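You operate a simulated robot arm through the tools that you are given. There is no shell and no other tool. Be economical: measure what you need, move in short steps, check, and stop when the job is done.

The job below is to be done with a simulated robot arm. You get a single attempt, and the scene is never put back.

Task
Swap the flour jar's cracked grey seal for the orange one.
Fine: lift the catch first and fasten it after; the old seal goes on the cork mat.

Only the result counts: the job must be done as asked and must still hold three seconds after the hand-in. Knocking over, shifting, dropping, spilling or breaking anything else fails it. Lids that push on must go on centred and level and be pressed home; caps that screw on are set level and turned clockwise until they are tight.

Robot
A 7-joint arm with a two-finger parallel gripper, fixed in place. Base frame: the origin is at the foot of the arm, x ahead of it, y to its left, z up. Units: cm, rad, N and s.
With the tool pointing down near the work surface it reaches from about 34 to 78 cm from the base axis. Its first joint turns from -2.897 to 2.897 rad. Payload 3.91 kg.
The TCP is the grasp point between the finger pads, 3 cm short of the fingertips. In the tool frame z runs along the fingers and y along their closing line. Largest opening 11 cm; finger width 2, thickness 1; the body of the gripper, 4.8 by 11.2 cm, starts 5.5 cm behind the TCP.
Orientation is told as [roll, pitch, yaw] about the base's x, y, z axes, in that order, counted from this pose: with the fingers straight down and closing along the base's y, the tool's x points along the base's -x, its y along +y and its z along -z.

Tools
- The arm moves only by the tool drive_tool. Its argument "deltas" is text: rows parted by semicolons, each of 7 numbers parted by spaces: the shift along the base's x, y, z in units of 30 mm (1.0 is 30 mm), then the turn, a rotation vector about the base's x, y, z in units of 4 degrees (1.0 is 4 degrees), then the finger opening in cm, from 0 to 11. In form: x y z rx ry rz hand; .... A call has 1 to 8 rows; each row shifts and turns the commanded pose from where the row before left it. A call with a number of a shift or a turn outside -1 to 1 is refused whole. Each row takes 0.2 s and may step no farther than 5 cm and 0.15 rad from the row before; otherwise, or with a gripper value out of range, the whole call is refused. A pose out of reach is approached as far as the arm can. The call stops where the force on the tool passes 90 N (or 10 N more than at its start, if that is more) or the arm is blocked; 0.2 s more then pass. Each finger travels about 15.3 cm/s and halts on what it meets, pressing with about 43 N; the grip force reading is that of the motor and also rises with nothing between the fingers. The clock runs only during rows and for 0.2 s after the last one: add rows that do not move to give the fingers time. The reply holds the time, the measured pose of the TCP, the force on the tool along the base axes, the opening and the grip force, in the units named above and with some noise, with the torque about the TCP (base axes, N m) and any sound that the robot's microphone picked up, and new pictures: "pictures" is both (left out), scene, wrist or none.
- Cameras (640 x 400 px; columns grow to the right, rows downward): "scene" is fixed at [39.99, 50.04, 159.42]; the picture's right is [-0.83, 0.55, 0.00], its down [0.53, 0.80, -0.29] and it looks along [-0.16, -0.24, -0.96] (base axes); focal length 272 px, centre (320, 200). "wrist" rides on the gripper at [7.7, 0.7, -11.4] in the tool frame; the picture's right is [-0.09, 1.00, 0.00], its down [-0.80, -0.07, -0.59] and it looks along [-0.59, -0.05, 0.80] (tool axes); focal length 270 px, centre (320, 200). There is no depth. A picture from a camera that has moved, and an enlarged one, comes with that camera's place and axes in the base frame and with its lens.
- move_column(by): slides the trunk up (or, below 0, down) by that many cm; the arm rides with it, the base frame stays. It gives what a move gives, with no picture.
- zoom(camera, box): a new picture of the part [left, top, right, bottom] of that camera's present view, enlarged. It takes no simulated time.
- job_done(): hands the job in; it is judged then, once.

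Work in short steps. Places have to be worked out from the pictures, the camera data and where the tool is seen: move nearer, look again, correct. Check each grasp and each placing, and mend what went wrong. You have 120 turns and 200 pictures in all, those below and enlarged ones among them. Open the gripper and draw the arm clear of the work before you hand the job in, unless the task says otherwise; then end with one line.

The tools are called after ">>>" as a command line: name --argument value ..., lists and objects as JSON in quotes. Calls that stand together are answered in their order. drive_tool: Moves the arm, as the interface text tells. Its arguments: {"type":"object","properties":{"deltas":{"type":"string"},"pictures":{"type":"string","enum":["both","scene","wrist","none"]}},"required":["deltas"]} The other tools are called the same way: move_column (by) slides the trunk up or down; zoom (camera, box) takes an enlarged picture of a part of a camera's view; job_done () hands the job in.

At the start:

```text
clock: 0.0
tcp_pos: [24.39, 41.9, 127.19]
orientation: [0.001, 0.0, 0.001]
force: [-0.6, -0.6, 0.3]
ft_torque: [0.03, -0.01, -0.02]
opening: 10.99
finger_force: 0.0
trunk travel left (down, up): [-57.5, 3.5]
```

scene: 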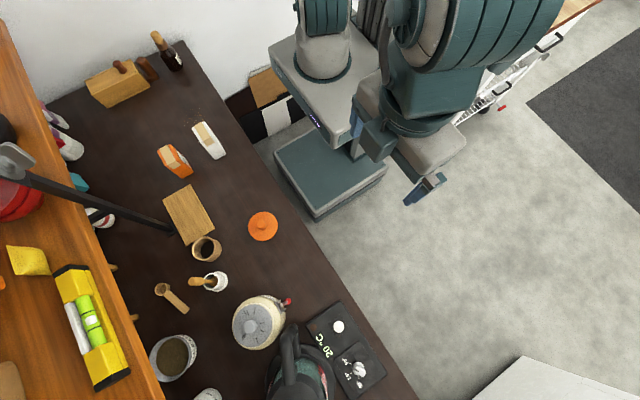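
wrist: 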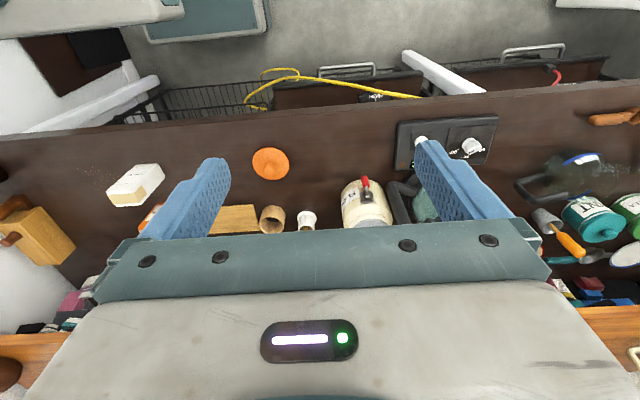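

I'll begin by looking closer at the jar, the orange seal and the cork mat.

>>> zoom --camera "scene" --box '[140, 180, 300, 280]'

>>> zoom --camera "scene" --box '[200, 270, 360, 370]'

>>> zoom --camera "wrist" --box '[230, 130, 470, 240]'

```text
4.00 times, centred on (220, 230) of scene
camera zoom: at [39.99, 50.04, 159.42], right [-0.83, 0.55, 0.0], down [0.53, 0.8, -0.29], along [-0.16, -0.24, -0.96], focal length 1087 px, centre (720, 80)
```

zoom: 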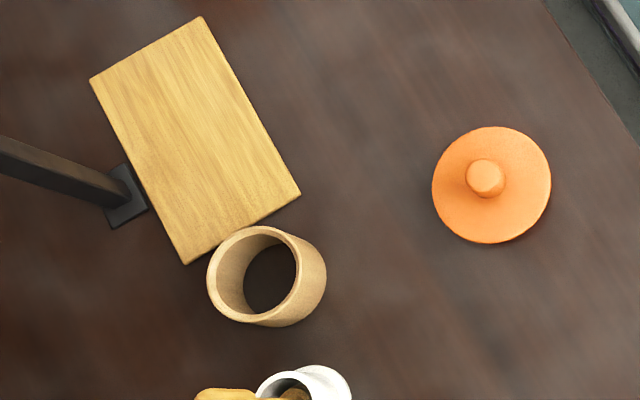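

```text
4.00 times, centred on (280, 320) of scene
camera zoom: at [39.99, 50.04, 159.42], right [-0.83, 0.55, 0.0], down [0.53, 0.8, -0.29], along [-0.16, -0.24, -0.96], focal length 1087 px, centre (480, -280)
```

zoom: 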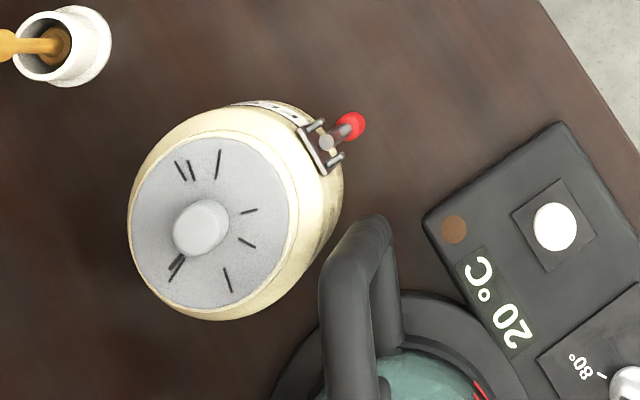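

```text
2.67 times, centred on (350, 185) of wrist
camera zoom: at [16.45, 42.51, 138.6], right [0.09, 1.0, 0.0], down [0.8, -0.07, 0.59], along [0.59, -0.05, -0.8], focal length 721 px, centre (240, 240)
```

zoom: 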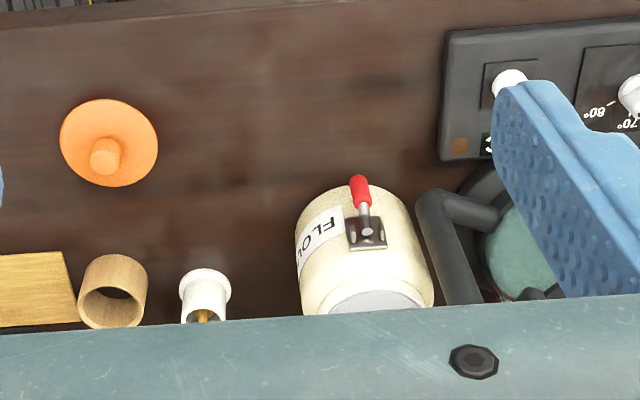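

Estimates from the two views: the counter is at z≈83, the orange seal at (45, 29), and the jar around (56, 50) with its catch at (49, 49, 100), on the robot's side. I still need to identify the cork mat, and I'll start lowering the trunk.

>>> zoom --camera "scene" --box '[60, 20, 300, 170]'

>>> zoom --camera "scene" --box '[0, 180, 240, 400]'

>>> drive_tool --deltas "1 0 0 0 0 0 11;1 0 0 0 0 0 11;1 0 0 0 0 0 11;1 0 0 0 0 0 11"

```text
2.67 times, centred on (180, 95) of scene
camera zoom: at [39.99, 50.04, 159.42], right [-0.83, 0.55, 0.0], down [0.53, 0.8, -0.29], along [-0.16, -0.24, -0.96], focal length 724 px, centre (693, 480)
```

zoom: 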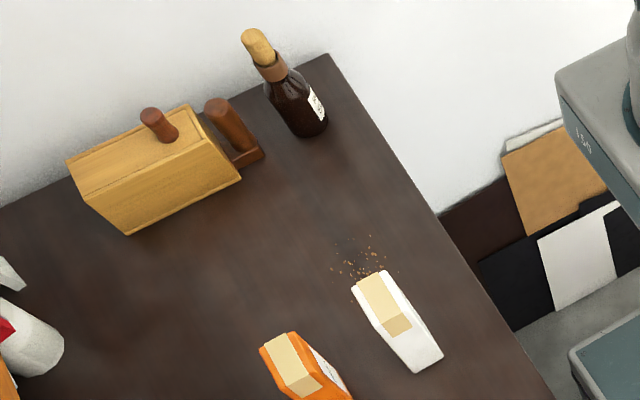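

```text
1.82 times, centred on (120, 290) of scene
camera zoom: at [39.99, 50.04, 159.42], right [-0.83, 0.55, 0.0], down [0.53, 0.8, -0.29], along [-0.16, -0.24, -0.96], focal length 494 px, centre (684, 36)
```

zoom: 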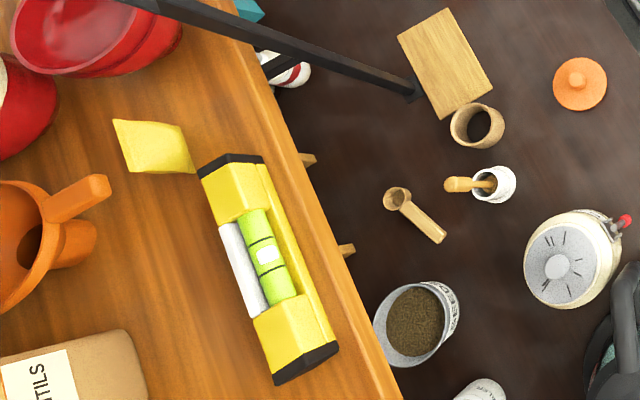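

```text
clock: 1.0
tcp_pos: [36.43, 41.89, 127.19]
orientation: [0.0, 0.001, 0.001]
force: [0.9, 0.9, -1.0]
ft_torque: [-0.01, -0.02, 0.01]
opening: 11.01
finger_force: 0.0
trunk travel left (down, up): [-57.5, 3.5]
camera wrist: at [28.53, 42.47, 138.63], right [0.09, 1.0, 0.0], down [0.8, -0.07, 0.59], along [0.59, -0.05, -0.8], focal length 270 px, centre (320, 200)
```

scene: 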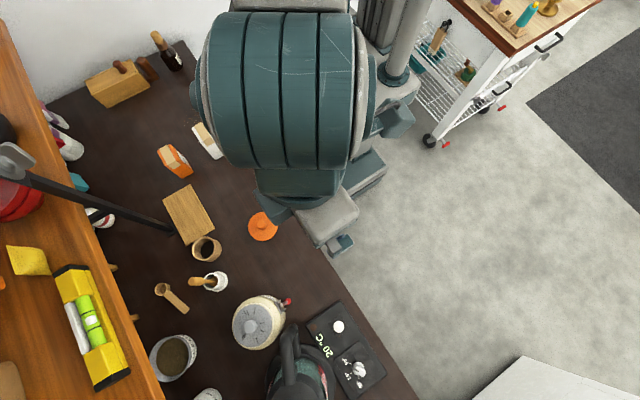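
wrist: 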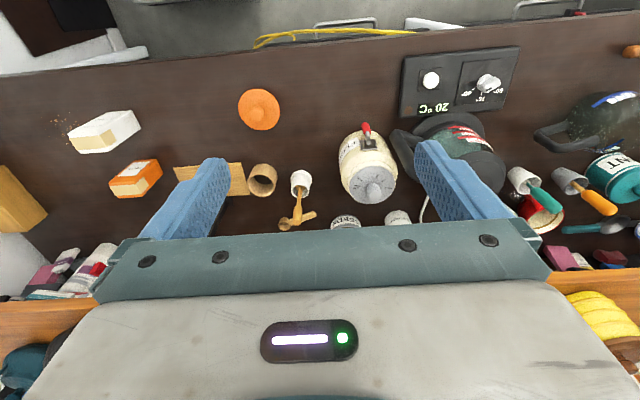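

The tan slab near the tray-like bracket looks like the mat; I'll inspect it closer later. Lowering the trunk by 14 cm, then looking at the catch.

>>> move_column --by -14

>>> drive_tool --deltas "0 1 0 0 0 0 11;0 1 0 0 0 0 11;0 0.5 0 0 0 0 11"

>>> zoom --camera "wrist" --box '[240, 60, 400, 200]'

```text
clock: 2.7
tcp_pos: [36.17, 41.73, 113.33]
orientation: [-0.001, 0.0, 0.0]
force: [-0.5, -0.5, 0.0]
ft_torque: [0.05, -0.01, 0.01]
opening: 10.99
finger_force: 0.0
trunk travel left (down, up): [-43.5, 17.5]
```

```text
clock: 3.5
tcp_pos: [36.2, 49.32, 113.46]
orientation: [0.0, 0.002, 0.001]
force: [0.0, 0.2, -0.2]
ft_torque: [-0.01, -0.02, 0.01]
opening: 11.02
finger_force: 0.0
trunk travel left (down, up): [-43.5, 17.5]
camera wrist: at [28.42, 50.06, 124.73], right [0.09, 1.0, 0.0], down [0.8, -0.07, 0.59], along [0.59, -0.05, -0.8], focal length 270 px, centre (320, 200)
```

scene: 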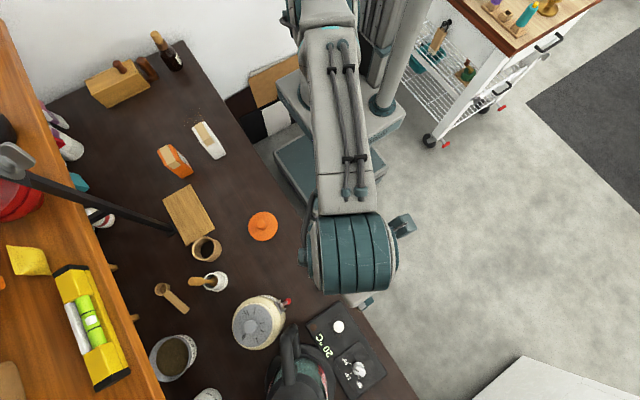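
wrist: 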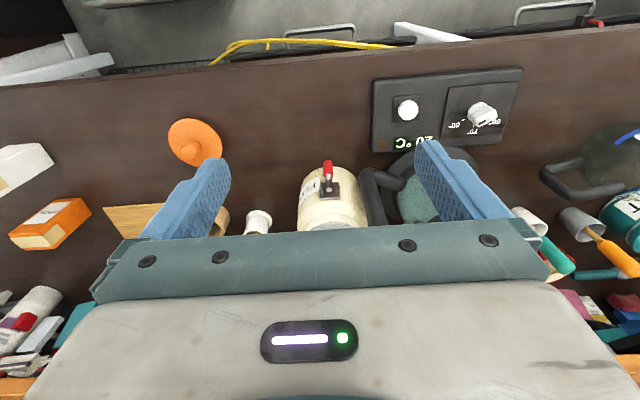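

```text
2.86 times, centred on (320, 130) of wrist
camera zoom: at [28.42, 50.06, 124.73], right [0.09, 1.0, 0.0], down [0.8, -0.07, 0.59], along [0.59, -0.05, -0.8], focal length 772 px, centre (320, 400)
```

zoom: 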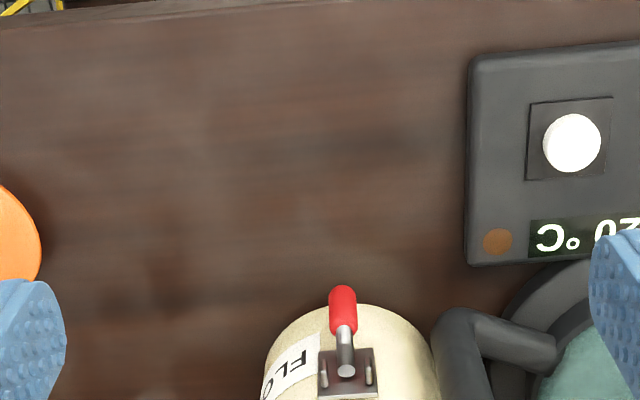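

The lever seems to hang on the jar's near side, pivot about (50, 49.5, 93), red tip about (49, 49.5, 88). I'll tilt the tool forward to look at it more from the side.

>>> drive_tool --deltas "0 0 -0.4 0 -1 0 11;0 0 -0.4 0 -1 0 11;0 0 -0.4 0 -1 0 11;0 0 -0.4 0 -1 0 11;0 0 -0.4 0 -1 0 11;0 0 -0.4 0 -1 0 11;0 0 -0.4 0 -1 0 11;0 0 -0.4 0 -1 0 11"

>>> zoom --camera "wrist" --box '[220, 100, 440, 238]'

```text
clock: 5.3
tcp_pos: [36.16, 49.26, 103.73]
orientation: [-0.001, -0.561, 0.003]
force: [-0.5, -0.6, -0.8]
ft_torque: [-0.03, -0.05, 0.02]
opening: 11.0
finger_force: 0.0
trunk travel left (down, up): [-43.5, 17.5]
camera wrist: at [23.49, 49.96, 109.19], right [0.08, 1.0, 0.05], down [0.36, -0.07, 0.93], along [0.93, -0.05, -0.37], focal length 270 px, centre (320, 200)
```

scene: 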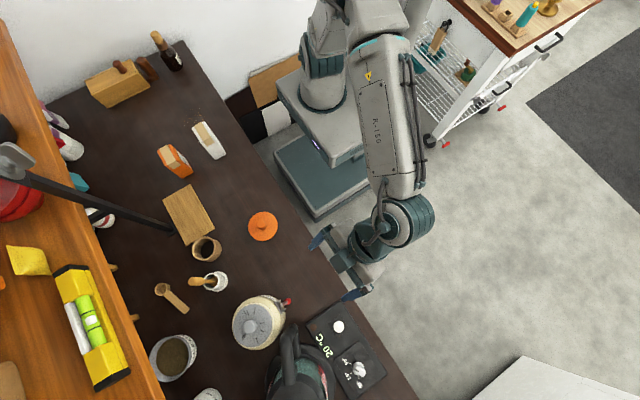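
wrist: 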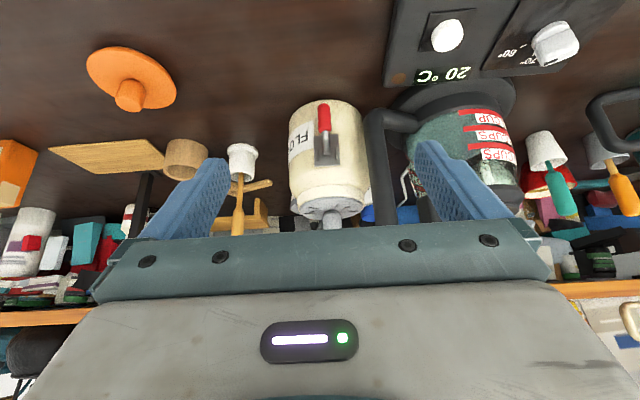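

```text
2.90 times, centred on (330, 169) of wrist
camera zoom: at [23.49, 49.96, 109.19], right [0.08, 1.0, 0.05], down [0.36, -0.07, 0.93], along [0.93, -0.05, -0.37], focal length 783 px, centre (291, 290)
```

zoom: 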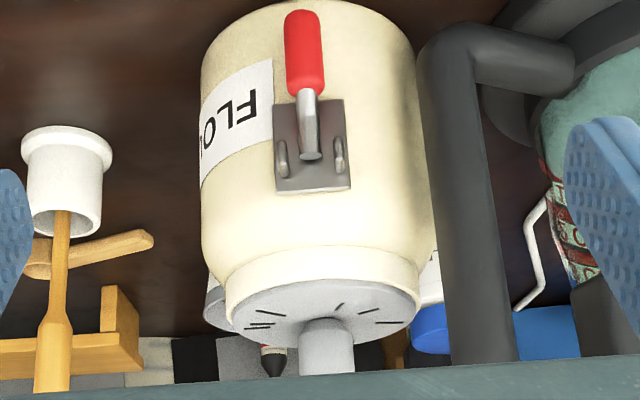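

The catch is clear now: a lever hinged at about (50, 49.6, 93), its red handle hanging down to z≈87. I'll tilt to about 45° and go to a pre-grasp spot in front of the handle, with the fingers at 4 cm to stay clear of the kettle handle.

>>> drive_tool --deltas "0.6 0.03 -0.8 0 -1 0 4;0.6 0.03 -0.8 0 -1 0 4;0.6 0.03 -0.8 0 -1 0 4;0.6 0.03 -0.8 0 0 0 4;0 0 0 0 0 0 4"

>>> zoom --camera "wrist" --box '[220, 80, 440, 218]'

>>> zoom --camera "scene" --box '[220, 260, 380, 360]'

```text
clock: 6.5
tcp_pos: [43.33, 49.68, 94.04]
orientation: [0.0, -0.768, -0.001]
force: [-0.1, 0.2, 0.1]
ft_torque: [0.01, 0.0, -0.03]
opening: 3.99
finger_force: 0.0
trunk travel left (down, up): [-43.5, 17.5]
camera wrist: at [29.76, 50.28, 96.88], right [0.06, 1.0, 0.06], down [0.16, -0.07, 0.98], along [0.98, -0.05, -0.17], focal length 270 px, centre (320, 200)
```

scene: 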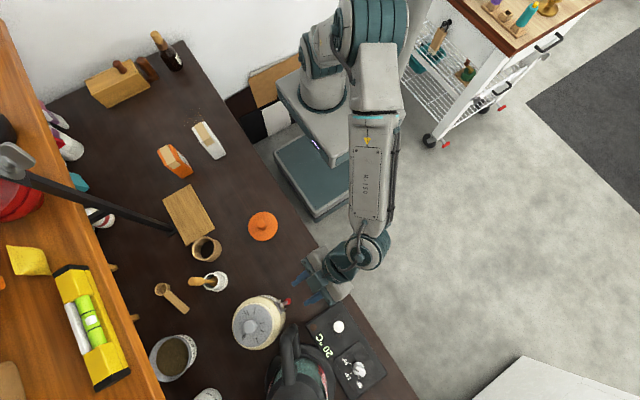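
wrist: 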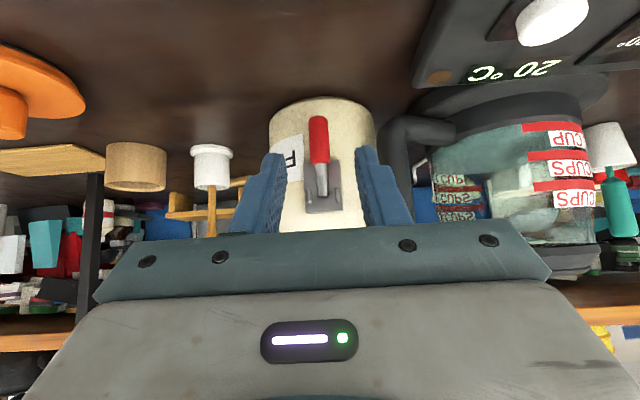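

```text
2.90 times, centred on (330, 149) of wrist
camera zoom: at [29.76, 50.28, 96.88], right [0.06, 1.0, 0.06], down [0.16, -0.07, 0.98], along [0.98, -0.05, -0.17], focal length 783 px, centre (291, 348)
```

zoom: 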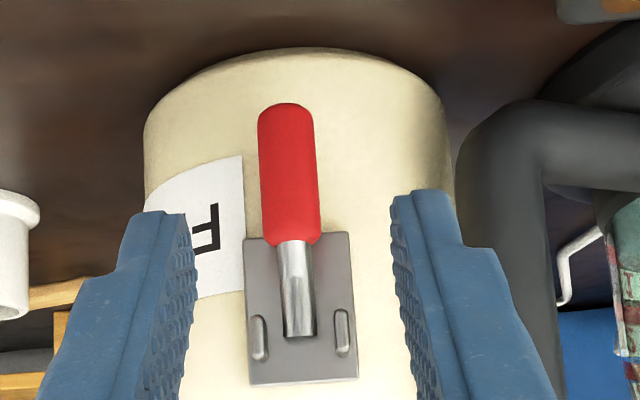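

```text
4.00 times, centred on (300, 310) of scene
camera zoom: at [39.99, 50.04, 159.42], right [-0.83, 0.55, 0.0], down [0.53, 0.8, -0.29], along [-0.16, -0.24, -0.96], focal length 1087 px, centre (400, -240)
```

zoom: 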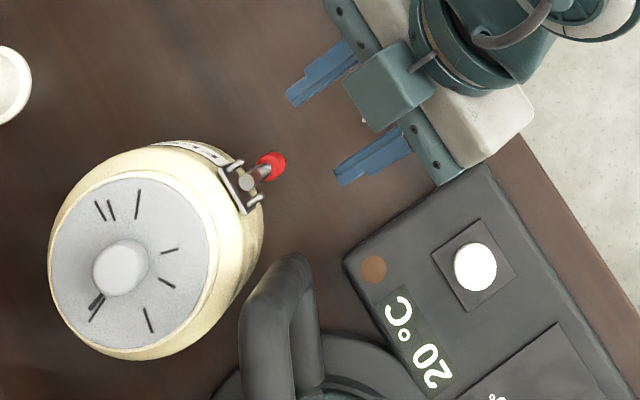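

The handle's centre is at about (49.2, 49.5, 88.3). I advance along the finger direction and close on it.

>>> drive_tool --deltas "0.48 -0.02 -0.465 0 0 0 4;0.48 -0.02 -0.465 0 0 0 4;0.48 -0.02 -0.465 0 0 0 4;0 0 0 0 0 0 4" --pictures "wrist"

>>> zoom --camera "scene" --box '[220, 260, 380, 360]'

```text
clock: 7.5
tcp_pos: [47.75, 49.39, 89.79]
orientation: [0.001, -0.769, -0.001]
force: [1.0, -1.0, 0.3]
ft_torque: [-0.03, -0.04, -0.04]
opening: 4.01
finger_force: 0.1
trunk travel left (down, up): [-43.5, 17.5]
camera wrist: at [34.15, 50.09, 92.62], right [0.06, 1.0, 0.06], down [0.16, -0.07, 0.98], along [0.98, -0.05, -0.17], focal length 270 px, centre (320, 200)
```

wrist: 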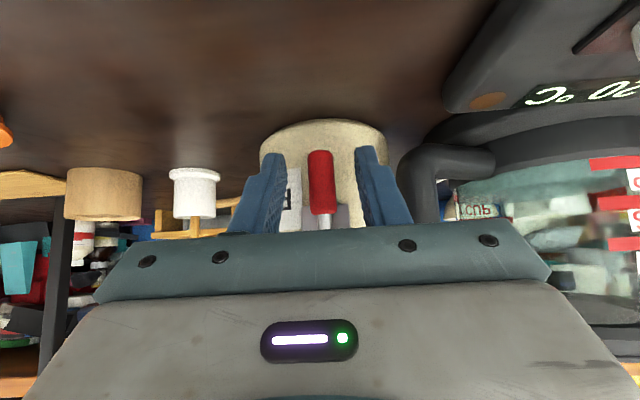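

```text
4.00 times, centred on (300, 310) of scene
camera zoom: at [39.99, 50.04, 159.42], right [-0.83, 0.55, 0.0], down [0.53, 0.8, -0.29], along [-0.16, -0.24, -0.96], focal length 1087 px, centre (400, -240)
```

zoom: 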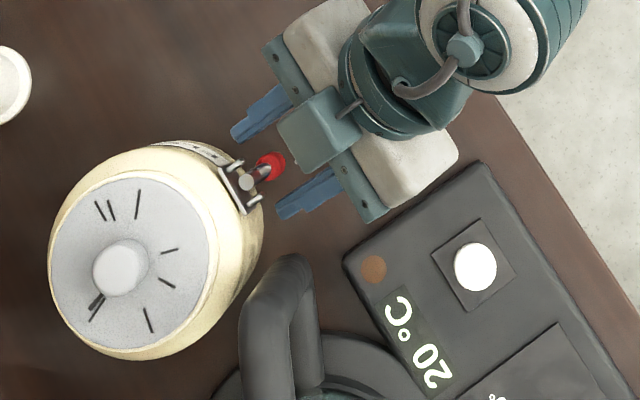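

Handle is between the fingertips; closing.

>>> drive_tool --deltas "0 0 0 0 0 0 1;0 0 0 0 0 0 1;0 0 0 0 0 0 1" --pictures "wrist"

>>> zoom --camera "scene" --box '[220, 260, 380, 360]'

```text
clock: 8.3
tcp_pos: [47.66, 49.54, 89.8]
orientation: [0.0, -0.769, 0.0]
force: [2.8, 4.3, 0.6]
ft_torque: [-0.12, 0.06, 0.05]
opening: 1.38
finger_force: 44.5
trunk travel left (down, up): [-43.5, 17.5]
camera wrist: at [34.14, 50.14, 92.62], right [0.06, 1.0, 0.06], down [0.16, -0.07, 0.98], along [0.98, -0.05, -0.17], focal length 270 px, centre (320, 200)
```

wrist: 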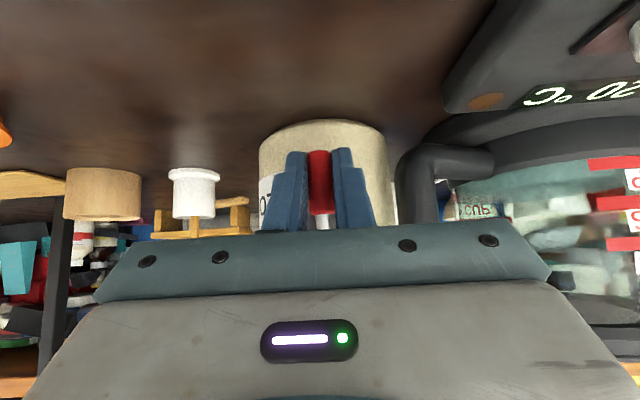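

```text
4.00 times, centred on (300, 310) of scene
camera zoom: at [39.99, 50.04, 159.42], right [-0.83, 0.55, 0.0], down [0.53, 0.8, -0.29], along [-0.16, -0.24, -0.96], focal length 1087 px, centre (400, -240)
```

zoom: 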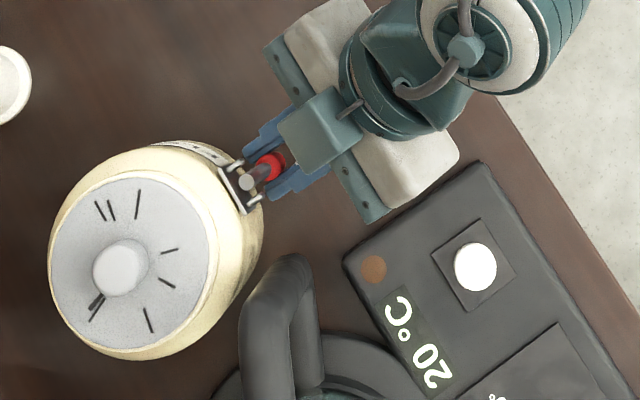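

Gripped (1.38 cm). I swing the lever along its arc (radius ≈4.6), first to about 40°, watching forces.

>>> drive_tool --deltas "-0.22 0 0.055 0 0 0 1;-0.21 0 0.075 0 0 0 1;-0.18 0 0.1 0 0 0 1;-0.16 0 0.116 0 0 0 1" --pictures "wrist"

>>> zoom --camera "scene" --box '[220, 260, 380, 360]'

```text
clock: 9.3
tcp_pos: [45.52, 49.4, 90.25]
orientation: [-0.009, -0.764, 0.004]
force: [9.6, 2.5, -22.6]
ft_torque: [0.18, 1.2, 0.12]
opening: 1.33
finger_force: 45.3
trunk travel left (down, up): [-43.5, 17.5]
camera wrist: at [31.96, 50.19, 93.27], right [0.07, 1.0, 0.06], down [0.17, -0.07, 0.98], along [0.98, -0.05, -0.17], focal length 270 px, centre (320, 200)
```

wrist: 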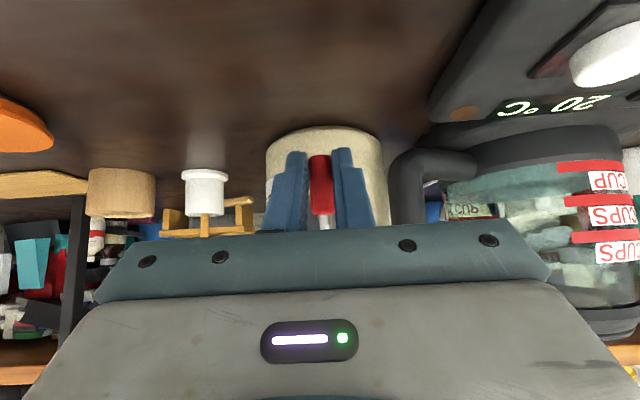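

```text
4.00 times, centred on (300, 310) of scene
camera zoom: at [39.99, 50.04, 159.42], right [-0.83, 0.55, 0.0], down [0.53, 0.8, -0.29], along [-0.16, -0.24, -0.96], focal length 1087 px, centre (400, -240)
```

zoom: 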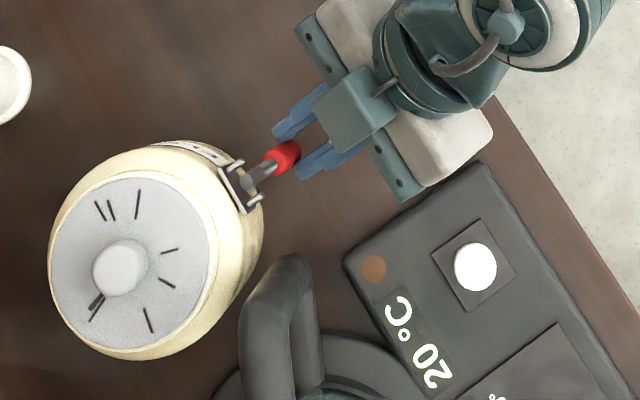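

The lever moves with the hand and the jar stays put; I continue the arc, turning the tool with it.

>>> drive_tool --deltas "-0.097 0 0.187 0 1 0 1;-0.073 0 0.203 0 1 0 1;-0.053 0 0.217 0 1 0 1;-0.027 0 0.227 0 1 0 1;-0.003 0 0.233 0 1 0 1;0.023 0 0.237 0 1 0 1" --pictures "wrist"

>>> zoom --camera "scene" --box '[220, 260, 380, 360]'

```text
clock: 10.7
tcp_pos: [44.15, 49.56, 94.2]
orientation: [-0.011, -0.34, 0.005]
force: [-31.1, -5.7, -35.2]
ft_torque: [-0.03, 2.34, -0.09]
opening: 1.34
finger_force: 44.7
trunk travel left (down, up): [-43.5, 17.5]
camera wrist: at [33.04, 50.23, 102.43], right [0.08, 1.0, 0.02], down [0.56, -0.06, 0.83], along [0.83, -0.06, -0.56], focal length 270 px, centre (320, 200)
```

wrist: 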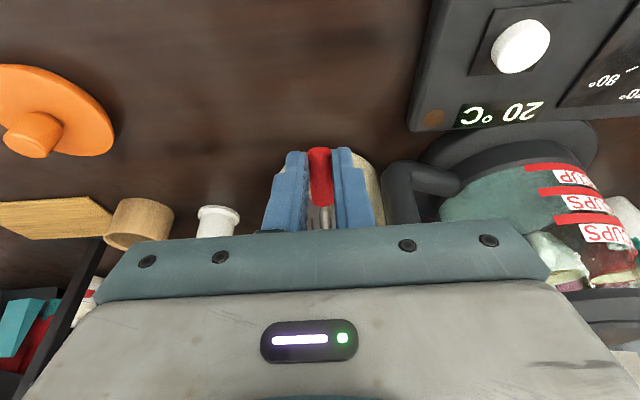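

```text
4.00 times, centred on (300, 310) of scene
camera zoom: at [39.99, 50.04, 159.42], right [-0.83, 0.55, 0.0], down [0.53, 0.8, -0.29], along [-0.16, -0.24, -0.96], focal length 1087 px, centre (400, -240)
```

zoom: 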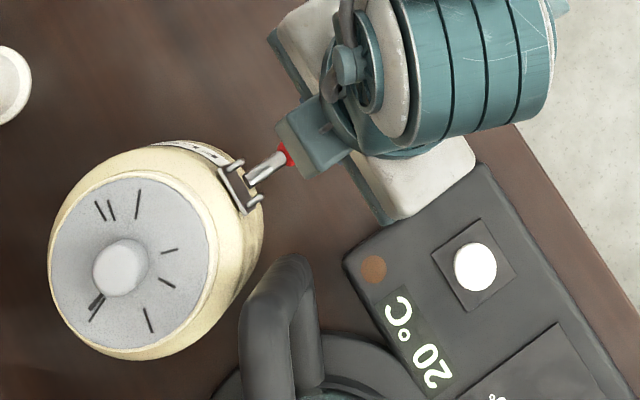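

Lever is near horizontal (~80°). There's inward load, so I ease outward and keep raising in small steps.

>>> drive_tool --deltas "-0.06 0 0.15 0 0.5 0 1;-0.03 0 0.2 0 1 0 1;0.03 0 0.2 0 1 0 1" --pictures "wrist"

>>> zoom --camera "scene" --box '[220, 260, 380, 360]'

```text
clock: 11.5
tcp_pos: [44.66, 49.43, 96.14]
orientation: [-0.006, -0.174, 0.0]
force: [-17.5, 0.8, -26.5]
ft_torque: [0.08, 2.0, 0.02]
opening: 1.35
finger_force: 45.0
trunk travel left (down, up): [-43.5, 17.5]
camera wrist: at [34.92, 50.22, 106.13], right [0.09, 1.0, 0.01], down [0.69, -0.07, 0.72], along [0.72, -0.06, -0.69], focal length 270 px, centre (320, 200)
```

wrist: 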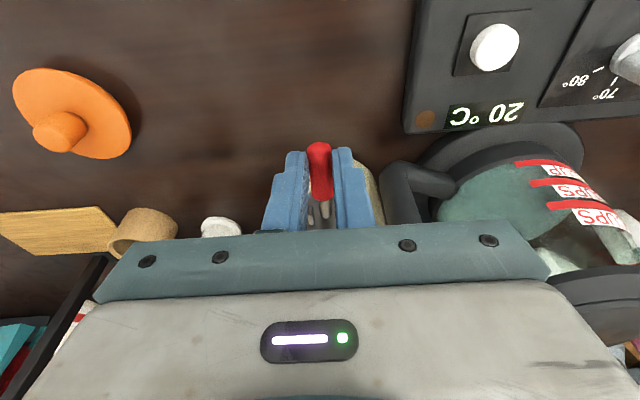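

```text
4.00 times, centred on (300, 310) of scene
camera zoom: at [39.99, 50.04, 159.42], right [-0.83, 0.55, 0.0], down [0.53, 0.8, -0.29], along [-0.16, -0.24, -0.96], focal length 1087 px, centre (400, -240)
```

zoom: 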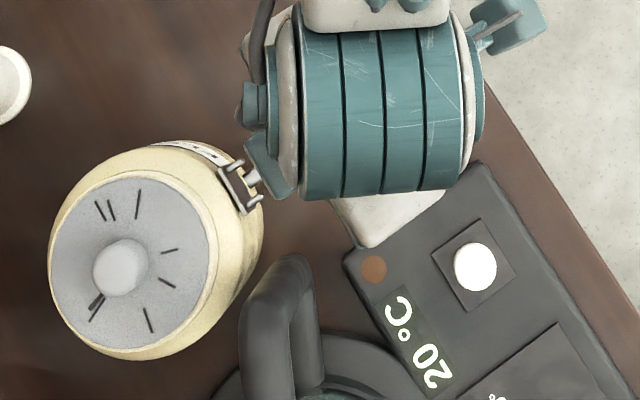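

About 100° now with the load falling; keep going toward its upper end, orientation held.

>>> drive_tool --deltas "0.08 0 0.25 0 0 0 1;0.12 0 0.24 0 0 0 1;0.15 0 0.22 0 0 0 1" --pictures "wrist"

>>> zoom --camera "scene" --box '[220, 260, 380, 360]'

```text
clock: 12.3
tcp_pos: [46.35, 49.03, 99.01]
orientation: [0.008, -0.185, -0.008]
force: [0.7, -1.4, -1.0]
ft_torque: [0.04, 0.04, 0.01]
opening: 1.03
finger_force: 0.1
trunk travel left (down, up): [-43.5, 17.5]
camera wrist: at [36.53, 49.71, 108.92], right [0.09, 1.0, 0.02], down [0.68, -0.08, 0.73], along [0.73, -0.05, -0.68], focal length 270 px, centre (320, 200)
```

wrist: 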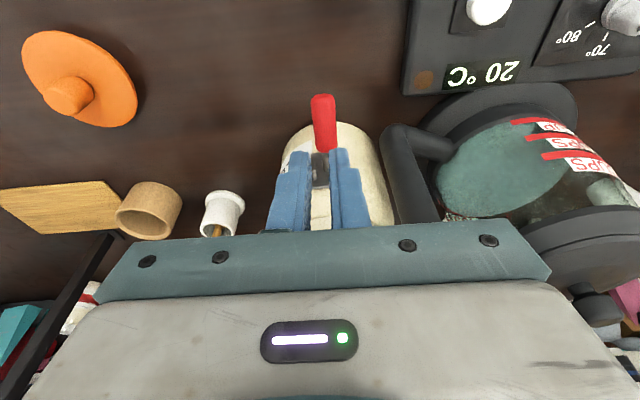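

```text
4.00 times, centred on (300, 310) of scene
camera zoom: at [39.99, 50.04, 159.42], right [-0.83, 0.55, 0.0], down [0.53, 0.8, -0.29], along [-0.16, -0.24, -0.96], focal length 1087 px, centre (400, -240)
```

zoom: 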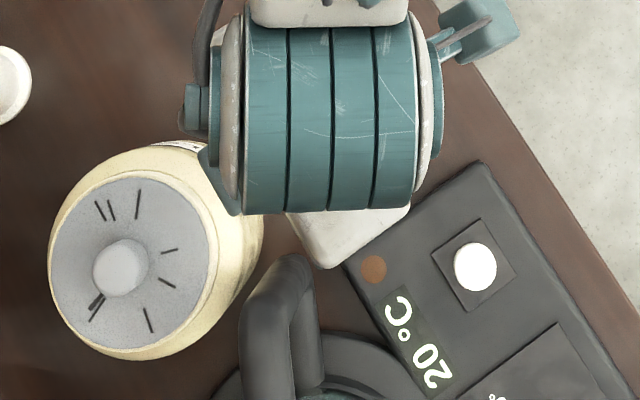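

The fingers slid off the handle; the lever looks to be at its open stop. I back off and look.

>>> drive_tool --deltas "0 0 0.8 0 0 0 4;-0.5 0 1 0 0 0 4;-1 0 0.5 0 0 0 4;-1 0 0 0 -1 0 4;-1 0 -0.5 0 -1 0 4;0 0 -0.5 0 -1 0 4"

>>> zoom --camera "wrist" --box '[220, 90, 440, 228]'

>>> zoom --camera "scene" --box '[220, 260, 380, 360]'

```text
clock: 13.7
tcp_pos: [35.17, 49.62, 102.59]
orientation: [0.0, -0.387, -0.001]
force: [-0.9, -1.1, 0.7]
ft_torque: [-0.02, 0.0, -0.02]
opening: 4.0
finger_force: 0.1
trunk travel left (down, up): [-43.5, 17.5]
camera wrist: at [23.54, 50.21, 110.17], right [0.08, 1.0, 0.03], down [0.52, -0.07, 0.85], along [0.85, -0.05, -0.52], focal length 270 px, centre (320, 200)
```

scene: 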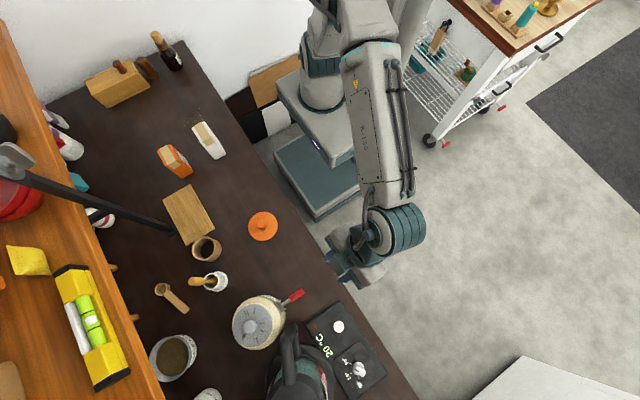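
wrist: 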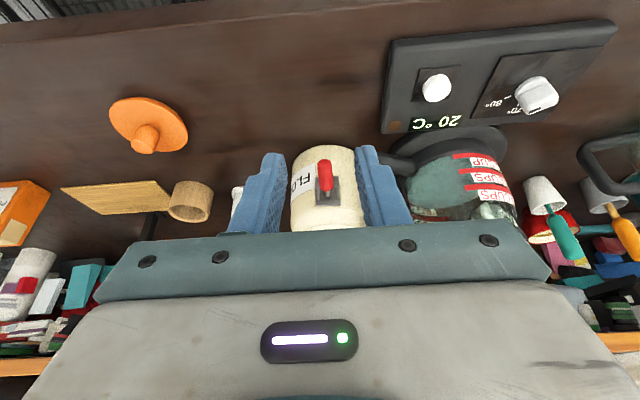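

```text
2.90 times, centred on (330, 159) of wrist
camera zoom: at [23.54, 50.21, 110.17], right [0.08, 1.0, 0.03], down [0.52, -0.07, 0.85], along [0.85, -0.05, -0.52], focal length 783 px, centre (291, 319)
```

zoom: 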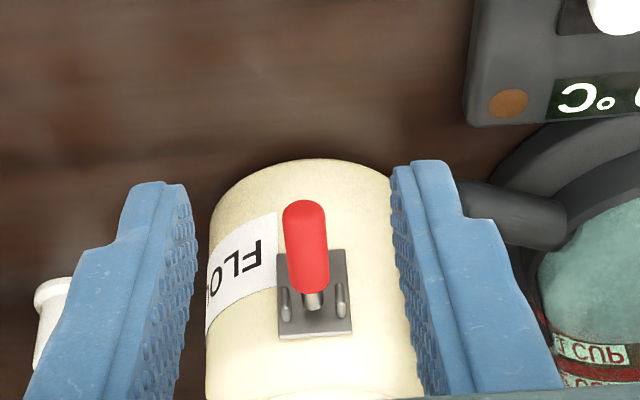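

```text
4.00 times, centred on (300, 310) of scene
camera zoom: at [39.99, 50.04, 159.42], right [-0.83, 0.55, 0.0], down [0.53, 0.8, -0.29], along [-0.16, -0.24, -0.96], focal length 1087 px, centre (400, -240)
```

zoom: 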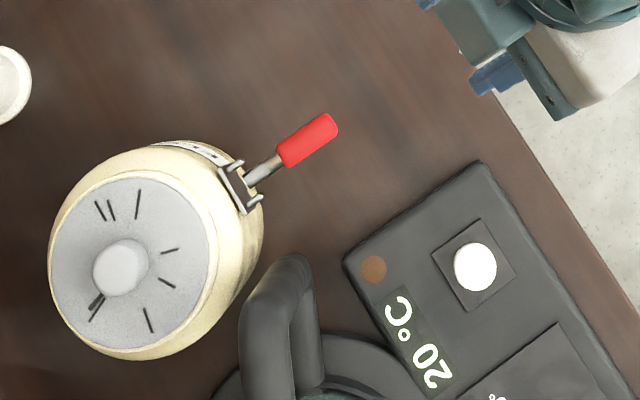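

The lever now stays out horizontally (≈90° lifted) and the jar hasn't moved. Before going for the old seal's knob I check the kettle handle, which rises next to the jar.

>>> zoom --camera "scene" --box '[220, 290, 400, 400]'

>>> drive_tool --deltas "1 0 1 0 1 0 5;1 0 1 0 1 0 5;0.5 0 0.8 0 1 0 5;0 0 0.5 0 1 0 5;0 0 0 0 0.84 0 5"

>>> zoom --camera "wrist" --box '[240, 100, 480, 240]'

```text
3.56 times, centred on (310, 345) of scene
camera zoom: at [39.99, 50.04, 159.42], right [-0.83, 0.55, 0.0], down [0.53, 0.8, -0.29], along [-0.16, -0.24, -0.96], focal length 966 px, centre (356, -316)
```

zoom: 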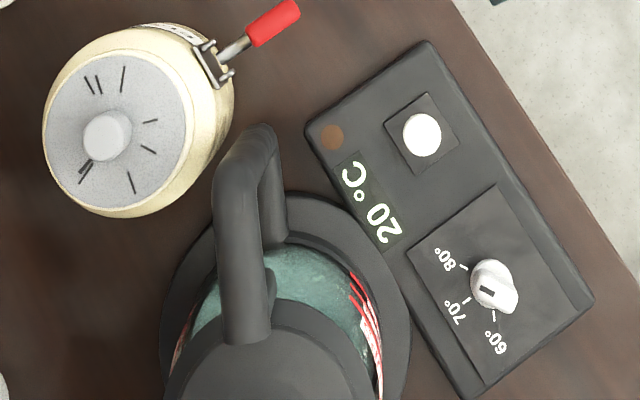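

```text
clock: 14.9
tcp_pos: [42.56, 49.43, 112.36]
orientation: [-0.002, -0.046, 0.001]
force: [-0.1, -0.4, -0.1]
ft_torque: [0.0, 0.0, 0.0]
opening: 5.03
finger_force: 0.1
trunk travel left (down, up): [-43.5, 17.5]
camera wrist: at [34.3, 50.1, 123.47], right [0.09, 1.0, 0.0], down [0.77, -0.07, 0.63], along [0.63, -0.05, -0.78], focal length 270 px, centre (320, 200)
```

scene: 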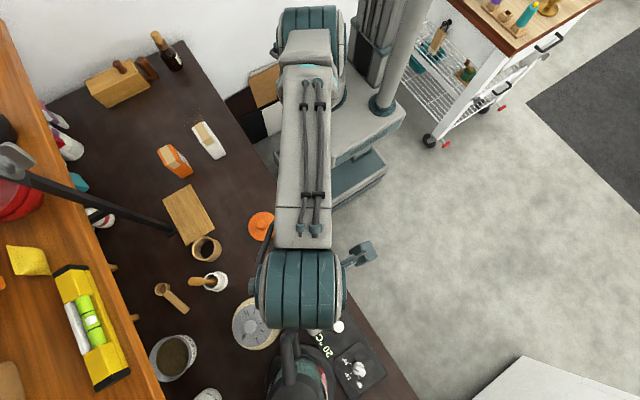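
wrist: 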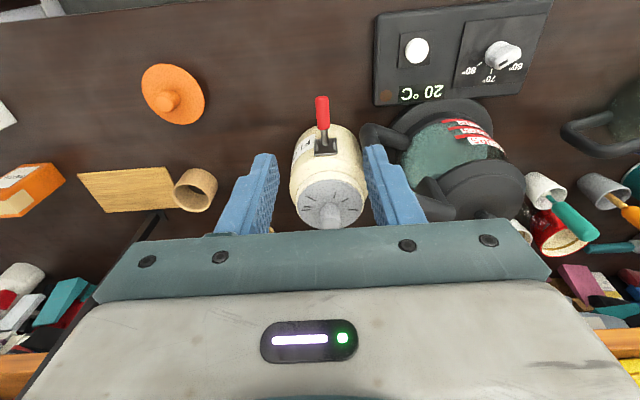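

```text
2.67 times, centred on (360, 170) of wrist
camera zoom: at [34.3, 50.1, 123.47], right [0.09, 1.0, 0.0], down [0.77, -0.07, 0.63], along [0.63, -0.05, -0.78], focal length 721 px, centre (213, 280)
```

zoom: 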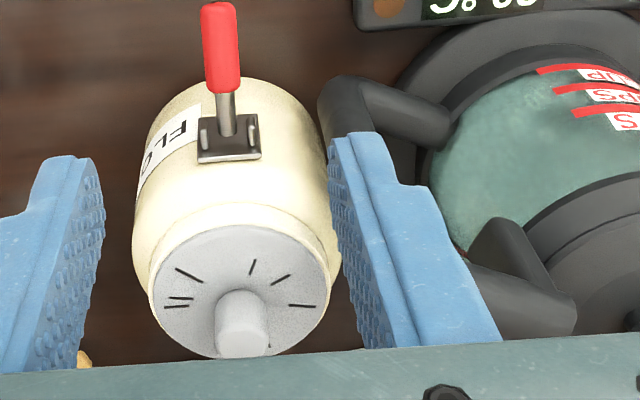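

Knob: axis ≈(56.1, 49.6), top z≈101, seal surface ≈98.7. I straighten the tool and move above the knob with 5 cm opening.

>>> drive_tool --deltas "0.9 0.012 0 0 0.66 0 5;0.9 0.012 0 0 0 0 5;0.9 0.012 0 0 0 0 5;0.9 0.012 0 0 0 0 5;0.9 0.012 0 0 0 0 5;0 0 -0.8 0 0 0 5;0 0 -0.4 0 0 0 5;0 0 0 0 0 0 5"

>>> zoom --camera "wrist" --box '[220, 100, 440, 238]'

```text
clock: 16.7
tcp_pos: [52.38, 47.01, 106.89]
orientation: [0.0, 0.0, 0.0]
force: [0.4, -0.8, 0.1]
ft_torque: [-0.01, -0.04, 0.03]
opening: 5.02
finger_force: 0.0
out of reach, approached as far as the arm can: row 3, 4, 5
trunk travel left (down, up): [-43.5, 17.5]
camera wrist: at [44.44, 47.63, 118.24], right [0.09, 1.0, 0.0], down [0.8, -0.07, 0.59], along [0.59, -0.05, -0.8], focal length 270 px, centre (320, 200)
```

scene: 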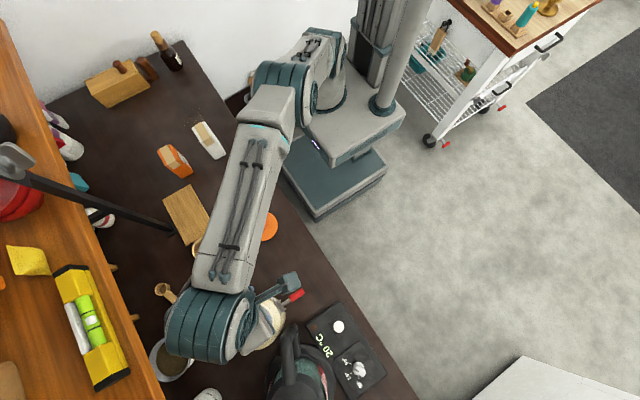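
wrist: 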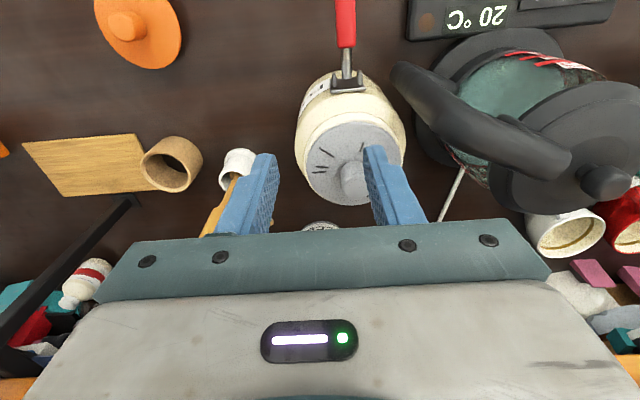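

```text
2.90 times, centred on (330, 169) of wrist
camera zoom: at [44.44, 47.63, 118.24], right [0.09, 1.0, 0.0], down [0.8, -0.07, 0.59], along [0.59, -0.05, -0.8], focal length 783 px, centre (291, 290)
```

zoom: 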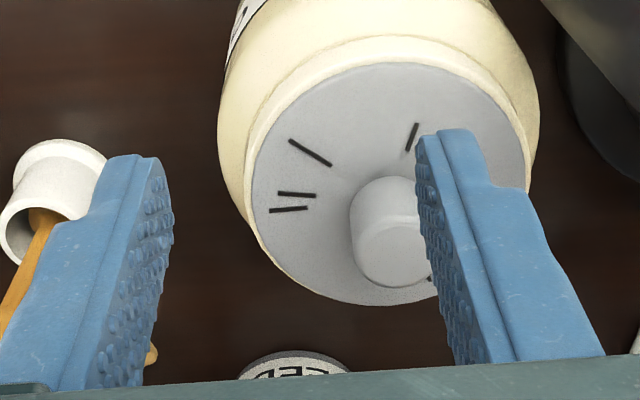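

The arm ran out of reach at that height (radius ≈70). I test whether a lower wrist gives more reach: step outward at z≈107 (tips well above the knob).

>>> drive_tool --deltas "0.5 0.35 0 0 0 0 5;0.5 0.35 0 0 0 0 5" --pictures "none"

```text
clock: 17.3
tcp_pos: [54.19, 47.62, 106.71]
orientation: [-0.001, 0.001, 0.0]
force: [1.3, 0.0, -0.4]
ft_torque: [-0.03, -0.01, 0.0]
opening: 4.99
finger_force: 0.1
out of reach, approached as far as the arm can: row 2
trunk travel left (down, up): [-43.5, 17.5]
```

Lower wrist gives more reach, so the shoulder is too low; I raise the trunk back by 16 and then lower the arm to above the knob.

>>> move_column --by 16

>>> drive_tool --deltas "0 0 -1 0 0 0 5;0 0 -1 0 0 0 5;0 0 -1 0 0 0 5;0 0 -1 0 0 0 5;0.3 0.3 -0.6 0 0 0 5;0.3 0.35 -0.3 0 0 0 5;0 0 0 0 0 0 5" --pictures "wrist"

```text
clock: 19.1
tcp_pos: [54.21, 47.66, 122.78]
orientation: [-0.002, 0.0, -0.001]
force: [0.4, -0.6, -0.4]
ft_torque: [-0.01, 0.02, -0.03]
opening: 5.0
finger_force: 0.0
trunk travel left (down, up): [-59.5, 1.5]
```

```text
clock: 20.7
tcp_pos: [57.34, 50.63, 108.81]
orientation: [-0.001, 0.001, 0.0]
force: [-0.1, 0.1, 1.0]
ft_torque: [-0.01, 0.01, 0.0]
opening: 4.99
finger_force: 0.1
out of reach, approached as far as the arm can: row 1, 2, 3, 4, 5, 6
trunk travel left (down, up): [-59.5, 1.5]
camera wrist: at [49.48, 51.19, 120.23], right [0.09, 1.0, 0.0], down [0.8, -0.07, 0.59], along [0.59, -0.05, -0.8], focal length 270 px, centre (320, 200)
```

wrist: 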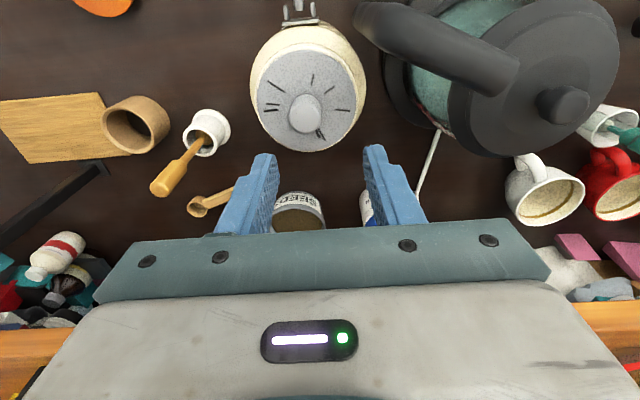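

Now at radius 76 with reach to spare. The knob projects to (55.9, 49.6); I move above it and down to just clear of its top.

>>> drive_tool --deltas "-0.48 -0.34 0 0 0 0 5;0 0 -0.5 0 0 0 5;0 0 -0.5 0 0 0 5;0 0 0 0 0 0 5" --pictures "wrist"

>>> zoom --camera "wrist" --box '[220, 100, 440, 238]'

```text
clock: 21.7
tcp_pos: [55.82, 49.53, 105.98]
orientation: [0.001, -0.002, 0.0]
force: [-0.4, -0.1, 0.0]
ft_torque: [0.01, 0.01, -0.01]
opening: 5.01
finger_force: 0.1
trunk travel left (down, up): [-59.5, 1.5]
camera wrist: at [47.98, 50.18, 117.26], right [0.09, 1.0, 0.0], down [0.8, -0.07, 0.6], along [0.59, -0.05, -0.8], focal length 270 px, centre (320, 200)
```

wrist: 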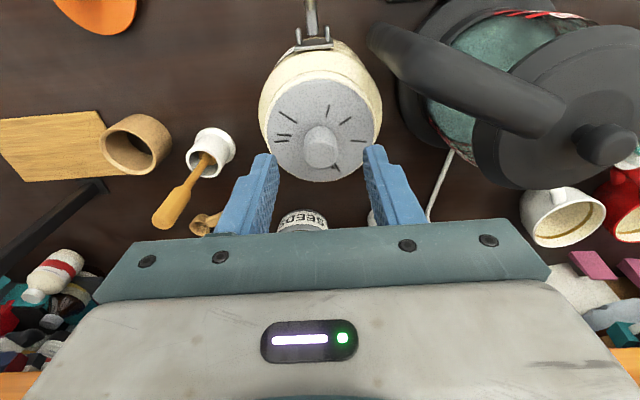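

```text
2.90 times, centred on (330, 169) of wrist
camera zoom: at [47.98, 50.18, 117.26], right [0.09, 1.0, 0.0], down [0.8, -0.07, 0.6], along [0.59, -0.05, -0.8], focal length 783 px, centre (291, 290)
```

zoom: 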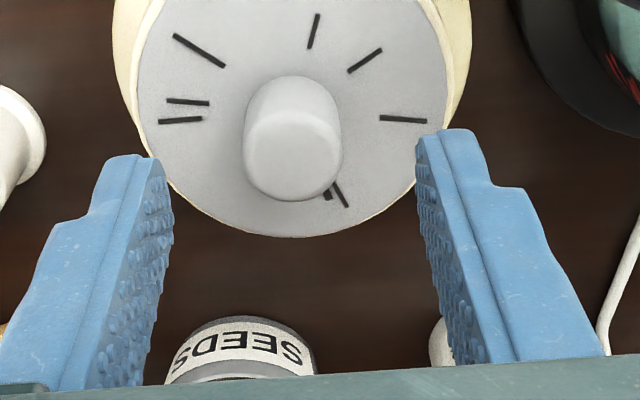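

Centred laterally (knob at ≈(56.1, 49.5)). Descend to TCP z≈102.3, then close.

>>> drive_tool --deltas "0.1 0 -0.5 0 0 0 5;0 0 -0.5 0 0 0 5;0 0 -0.23 0 0 0 5;0 0 0 0 0 0 5" --pictures "wrist"

>>> zoom --camera "wrist" --box '[220, 100, 440, 238]'

```text
clock: 22.7
tcp_pos: [56.04, 49.5, 102.26]
orientation: [0.002, 0.002, -0.001]
force: [0.3, -0.6, 0.1]
ft_torque: [-0.02, -0.03, -0.01]
opening: 5.0
finger_force: 0.0
trunk travel left (down, up): [-59.5, 1.5]
camera wrist: at [48.32, 50.17, 113.61], right [0.09, 1.0, 0.0], down [0.8, -0.07, 0.59], along [0.59, -0.05, -0.8], focal length 270 px, centre (320, 200)
```

wrist: 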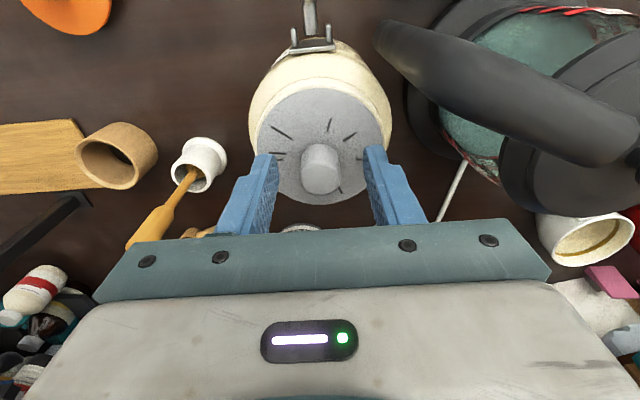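

```text
2.90 times, centred on (330, 169) of wrist
camera zoom: at [48.32, 50.17, 113.61], right [0.09, 1.0, 0.0], down [0.8, -0.07, 0.59], along [0.59, -0.05, -0.8], focal length 783 px, centre (291, 290)
```

zoom: 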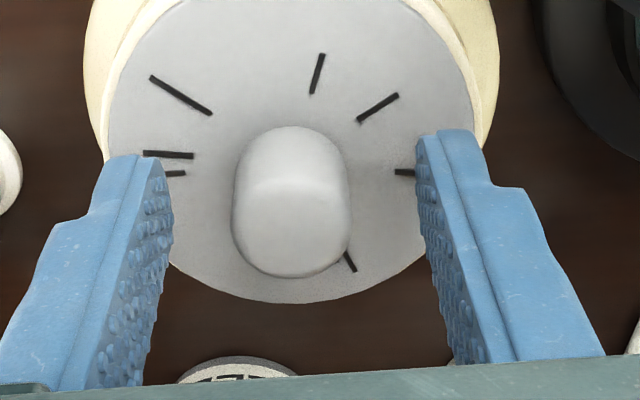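

Knob lies between the pads. Closing.

>>> drive_tool --deltas "0 0 0 0 0 0 2;0 0 0 0 0 0 1.5;0 0 0 0 0 0 1.5" --pictures "none"

>>> zoom --camera "wrist" --box '[220, 100, 440, 238]'

```text
clock: 23.5
tcp_pos: [56.26, 49.4, 102.18]
orientation: [0.0, 0.0, 0.001]
force: [-1.4, -1.8, -0.3]
ft_torque: [-0.03, -0.04, 0.0]
opening: 2.17
finger_force: 43.2
trunk travel left (down, up): [-59.5, 1.5]
```

```text
2.90 times, centred on (330, 169) of wrist
camera zoom: at [48.32, 50.15, 113.61], right [0.09, 1.0, 0.0], down [0.8, -0.07, 0.59], along [0.59, -0.05, -0.8], focal length 783 px, centre (291, 290)
```

zoom: 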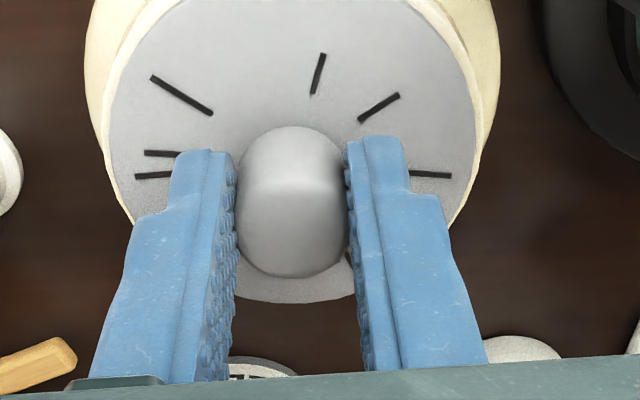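

Gripped at 2.17 cm. Lift gently and watch the force and whether the jar stays.

>>> drive_tool --deltas "0 0 0.1 0 0 0 1.5;0 0 0.1 0 0 0 1.5;0 0 0.15 0 0 0 1.5;0 0 0.2 0 0 0 1.5" --pictures "wrist"

>>> zoom --camera "wrist" --box '[220, 60, 440, 198]'

```text
clock: 24.5
tcp_pos: [56.16, 49.63, 103.72]
orientation: [0.0, 0.001, 0.0]
force: [0.2, -0.8, -1.0]
ft_torque: [-0.01, 0.01, -0.01]
opening: 2.14
finger_force: 42.6
trunk travel left (down, up): [-59.5, 1.5]
camera wrist: at [48.34, 50.19, 115.24], right [0.09, 1.0, 0.0], down [0.8, -0.07, 0.59], along [0.59, -0.05, -0.8], focal length 270 px, centre (320, 200)
```

wrist: 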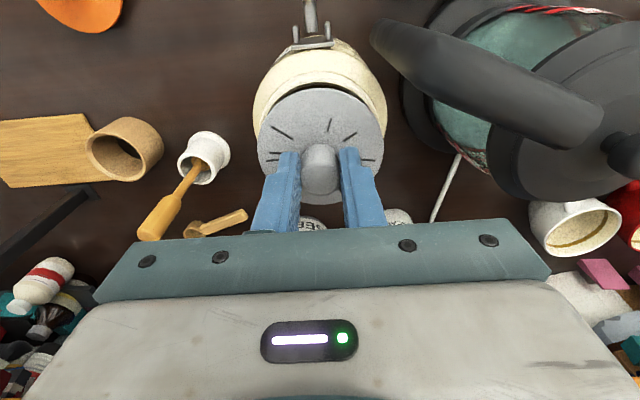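

```text
2.90 times, centred on (330, 129) of wrist
camera zoom: at [48.34, 50.19, 115.24], right [0.09, 1.0, 0.0], down [0.8, -0.07, 0.59], along [0.59, -0.05, -0.8], focal length 783 px, centre (291, 406)
```

zoom: 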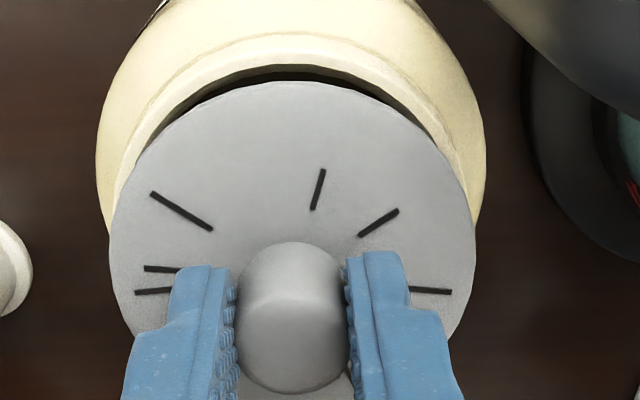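

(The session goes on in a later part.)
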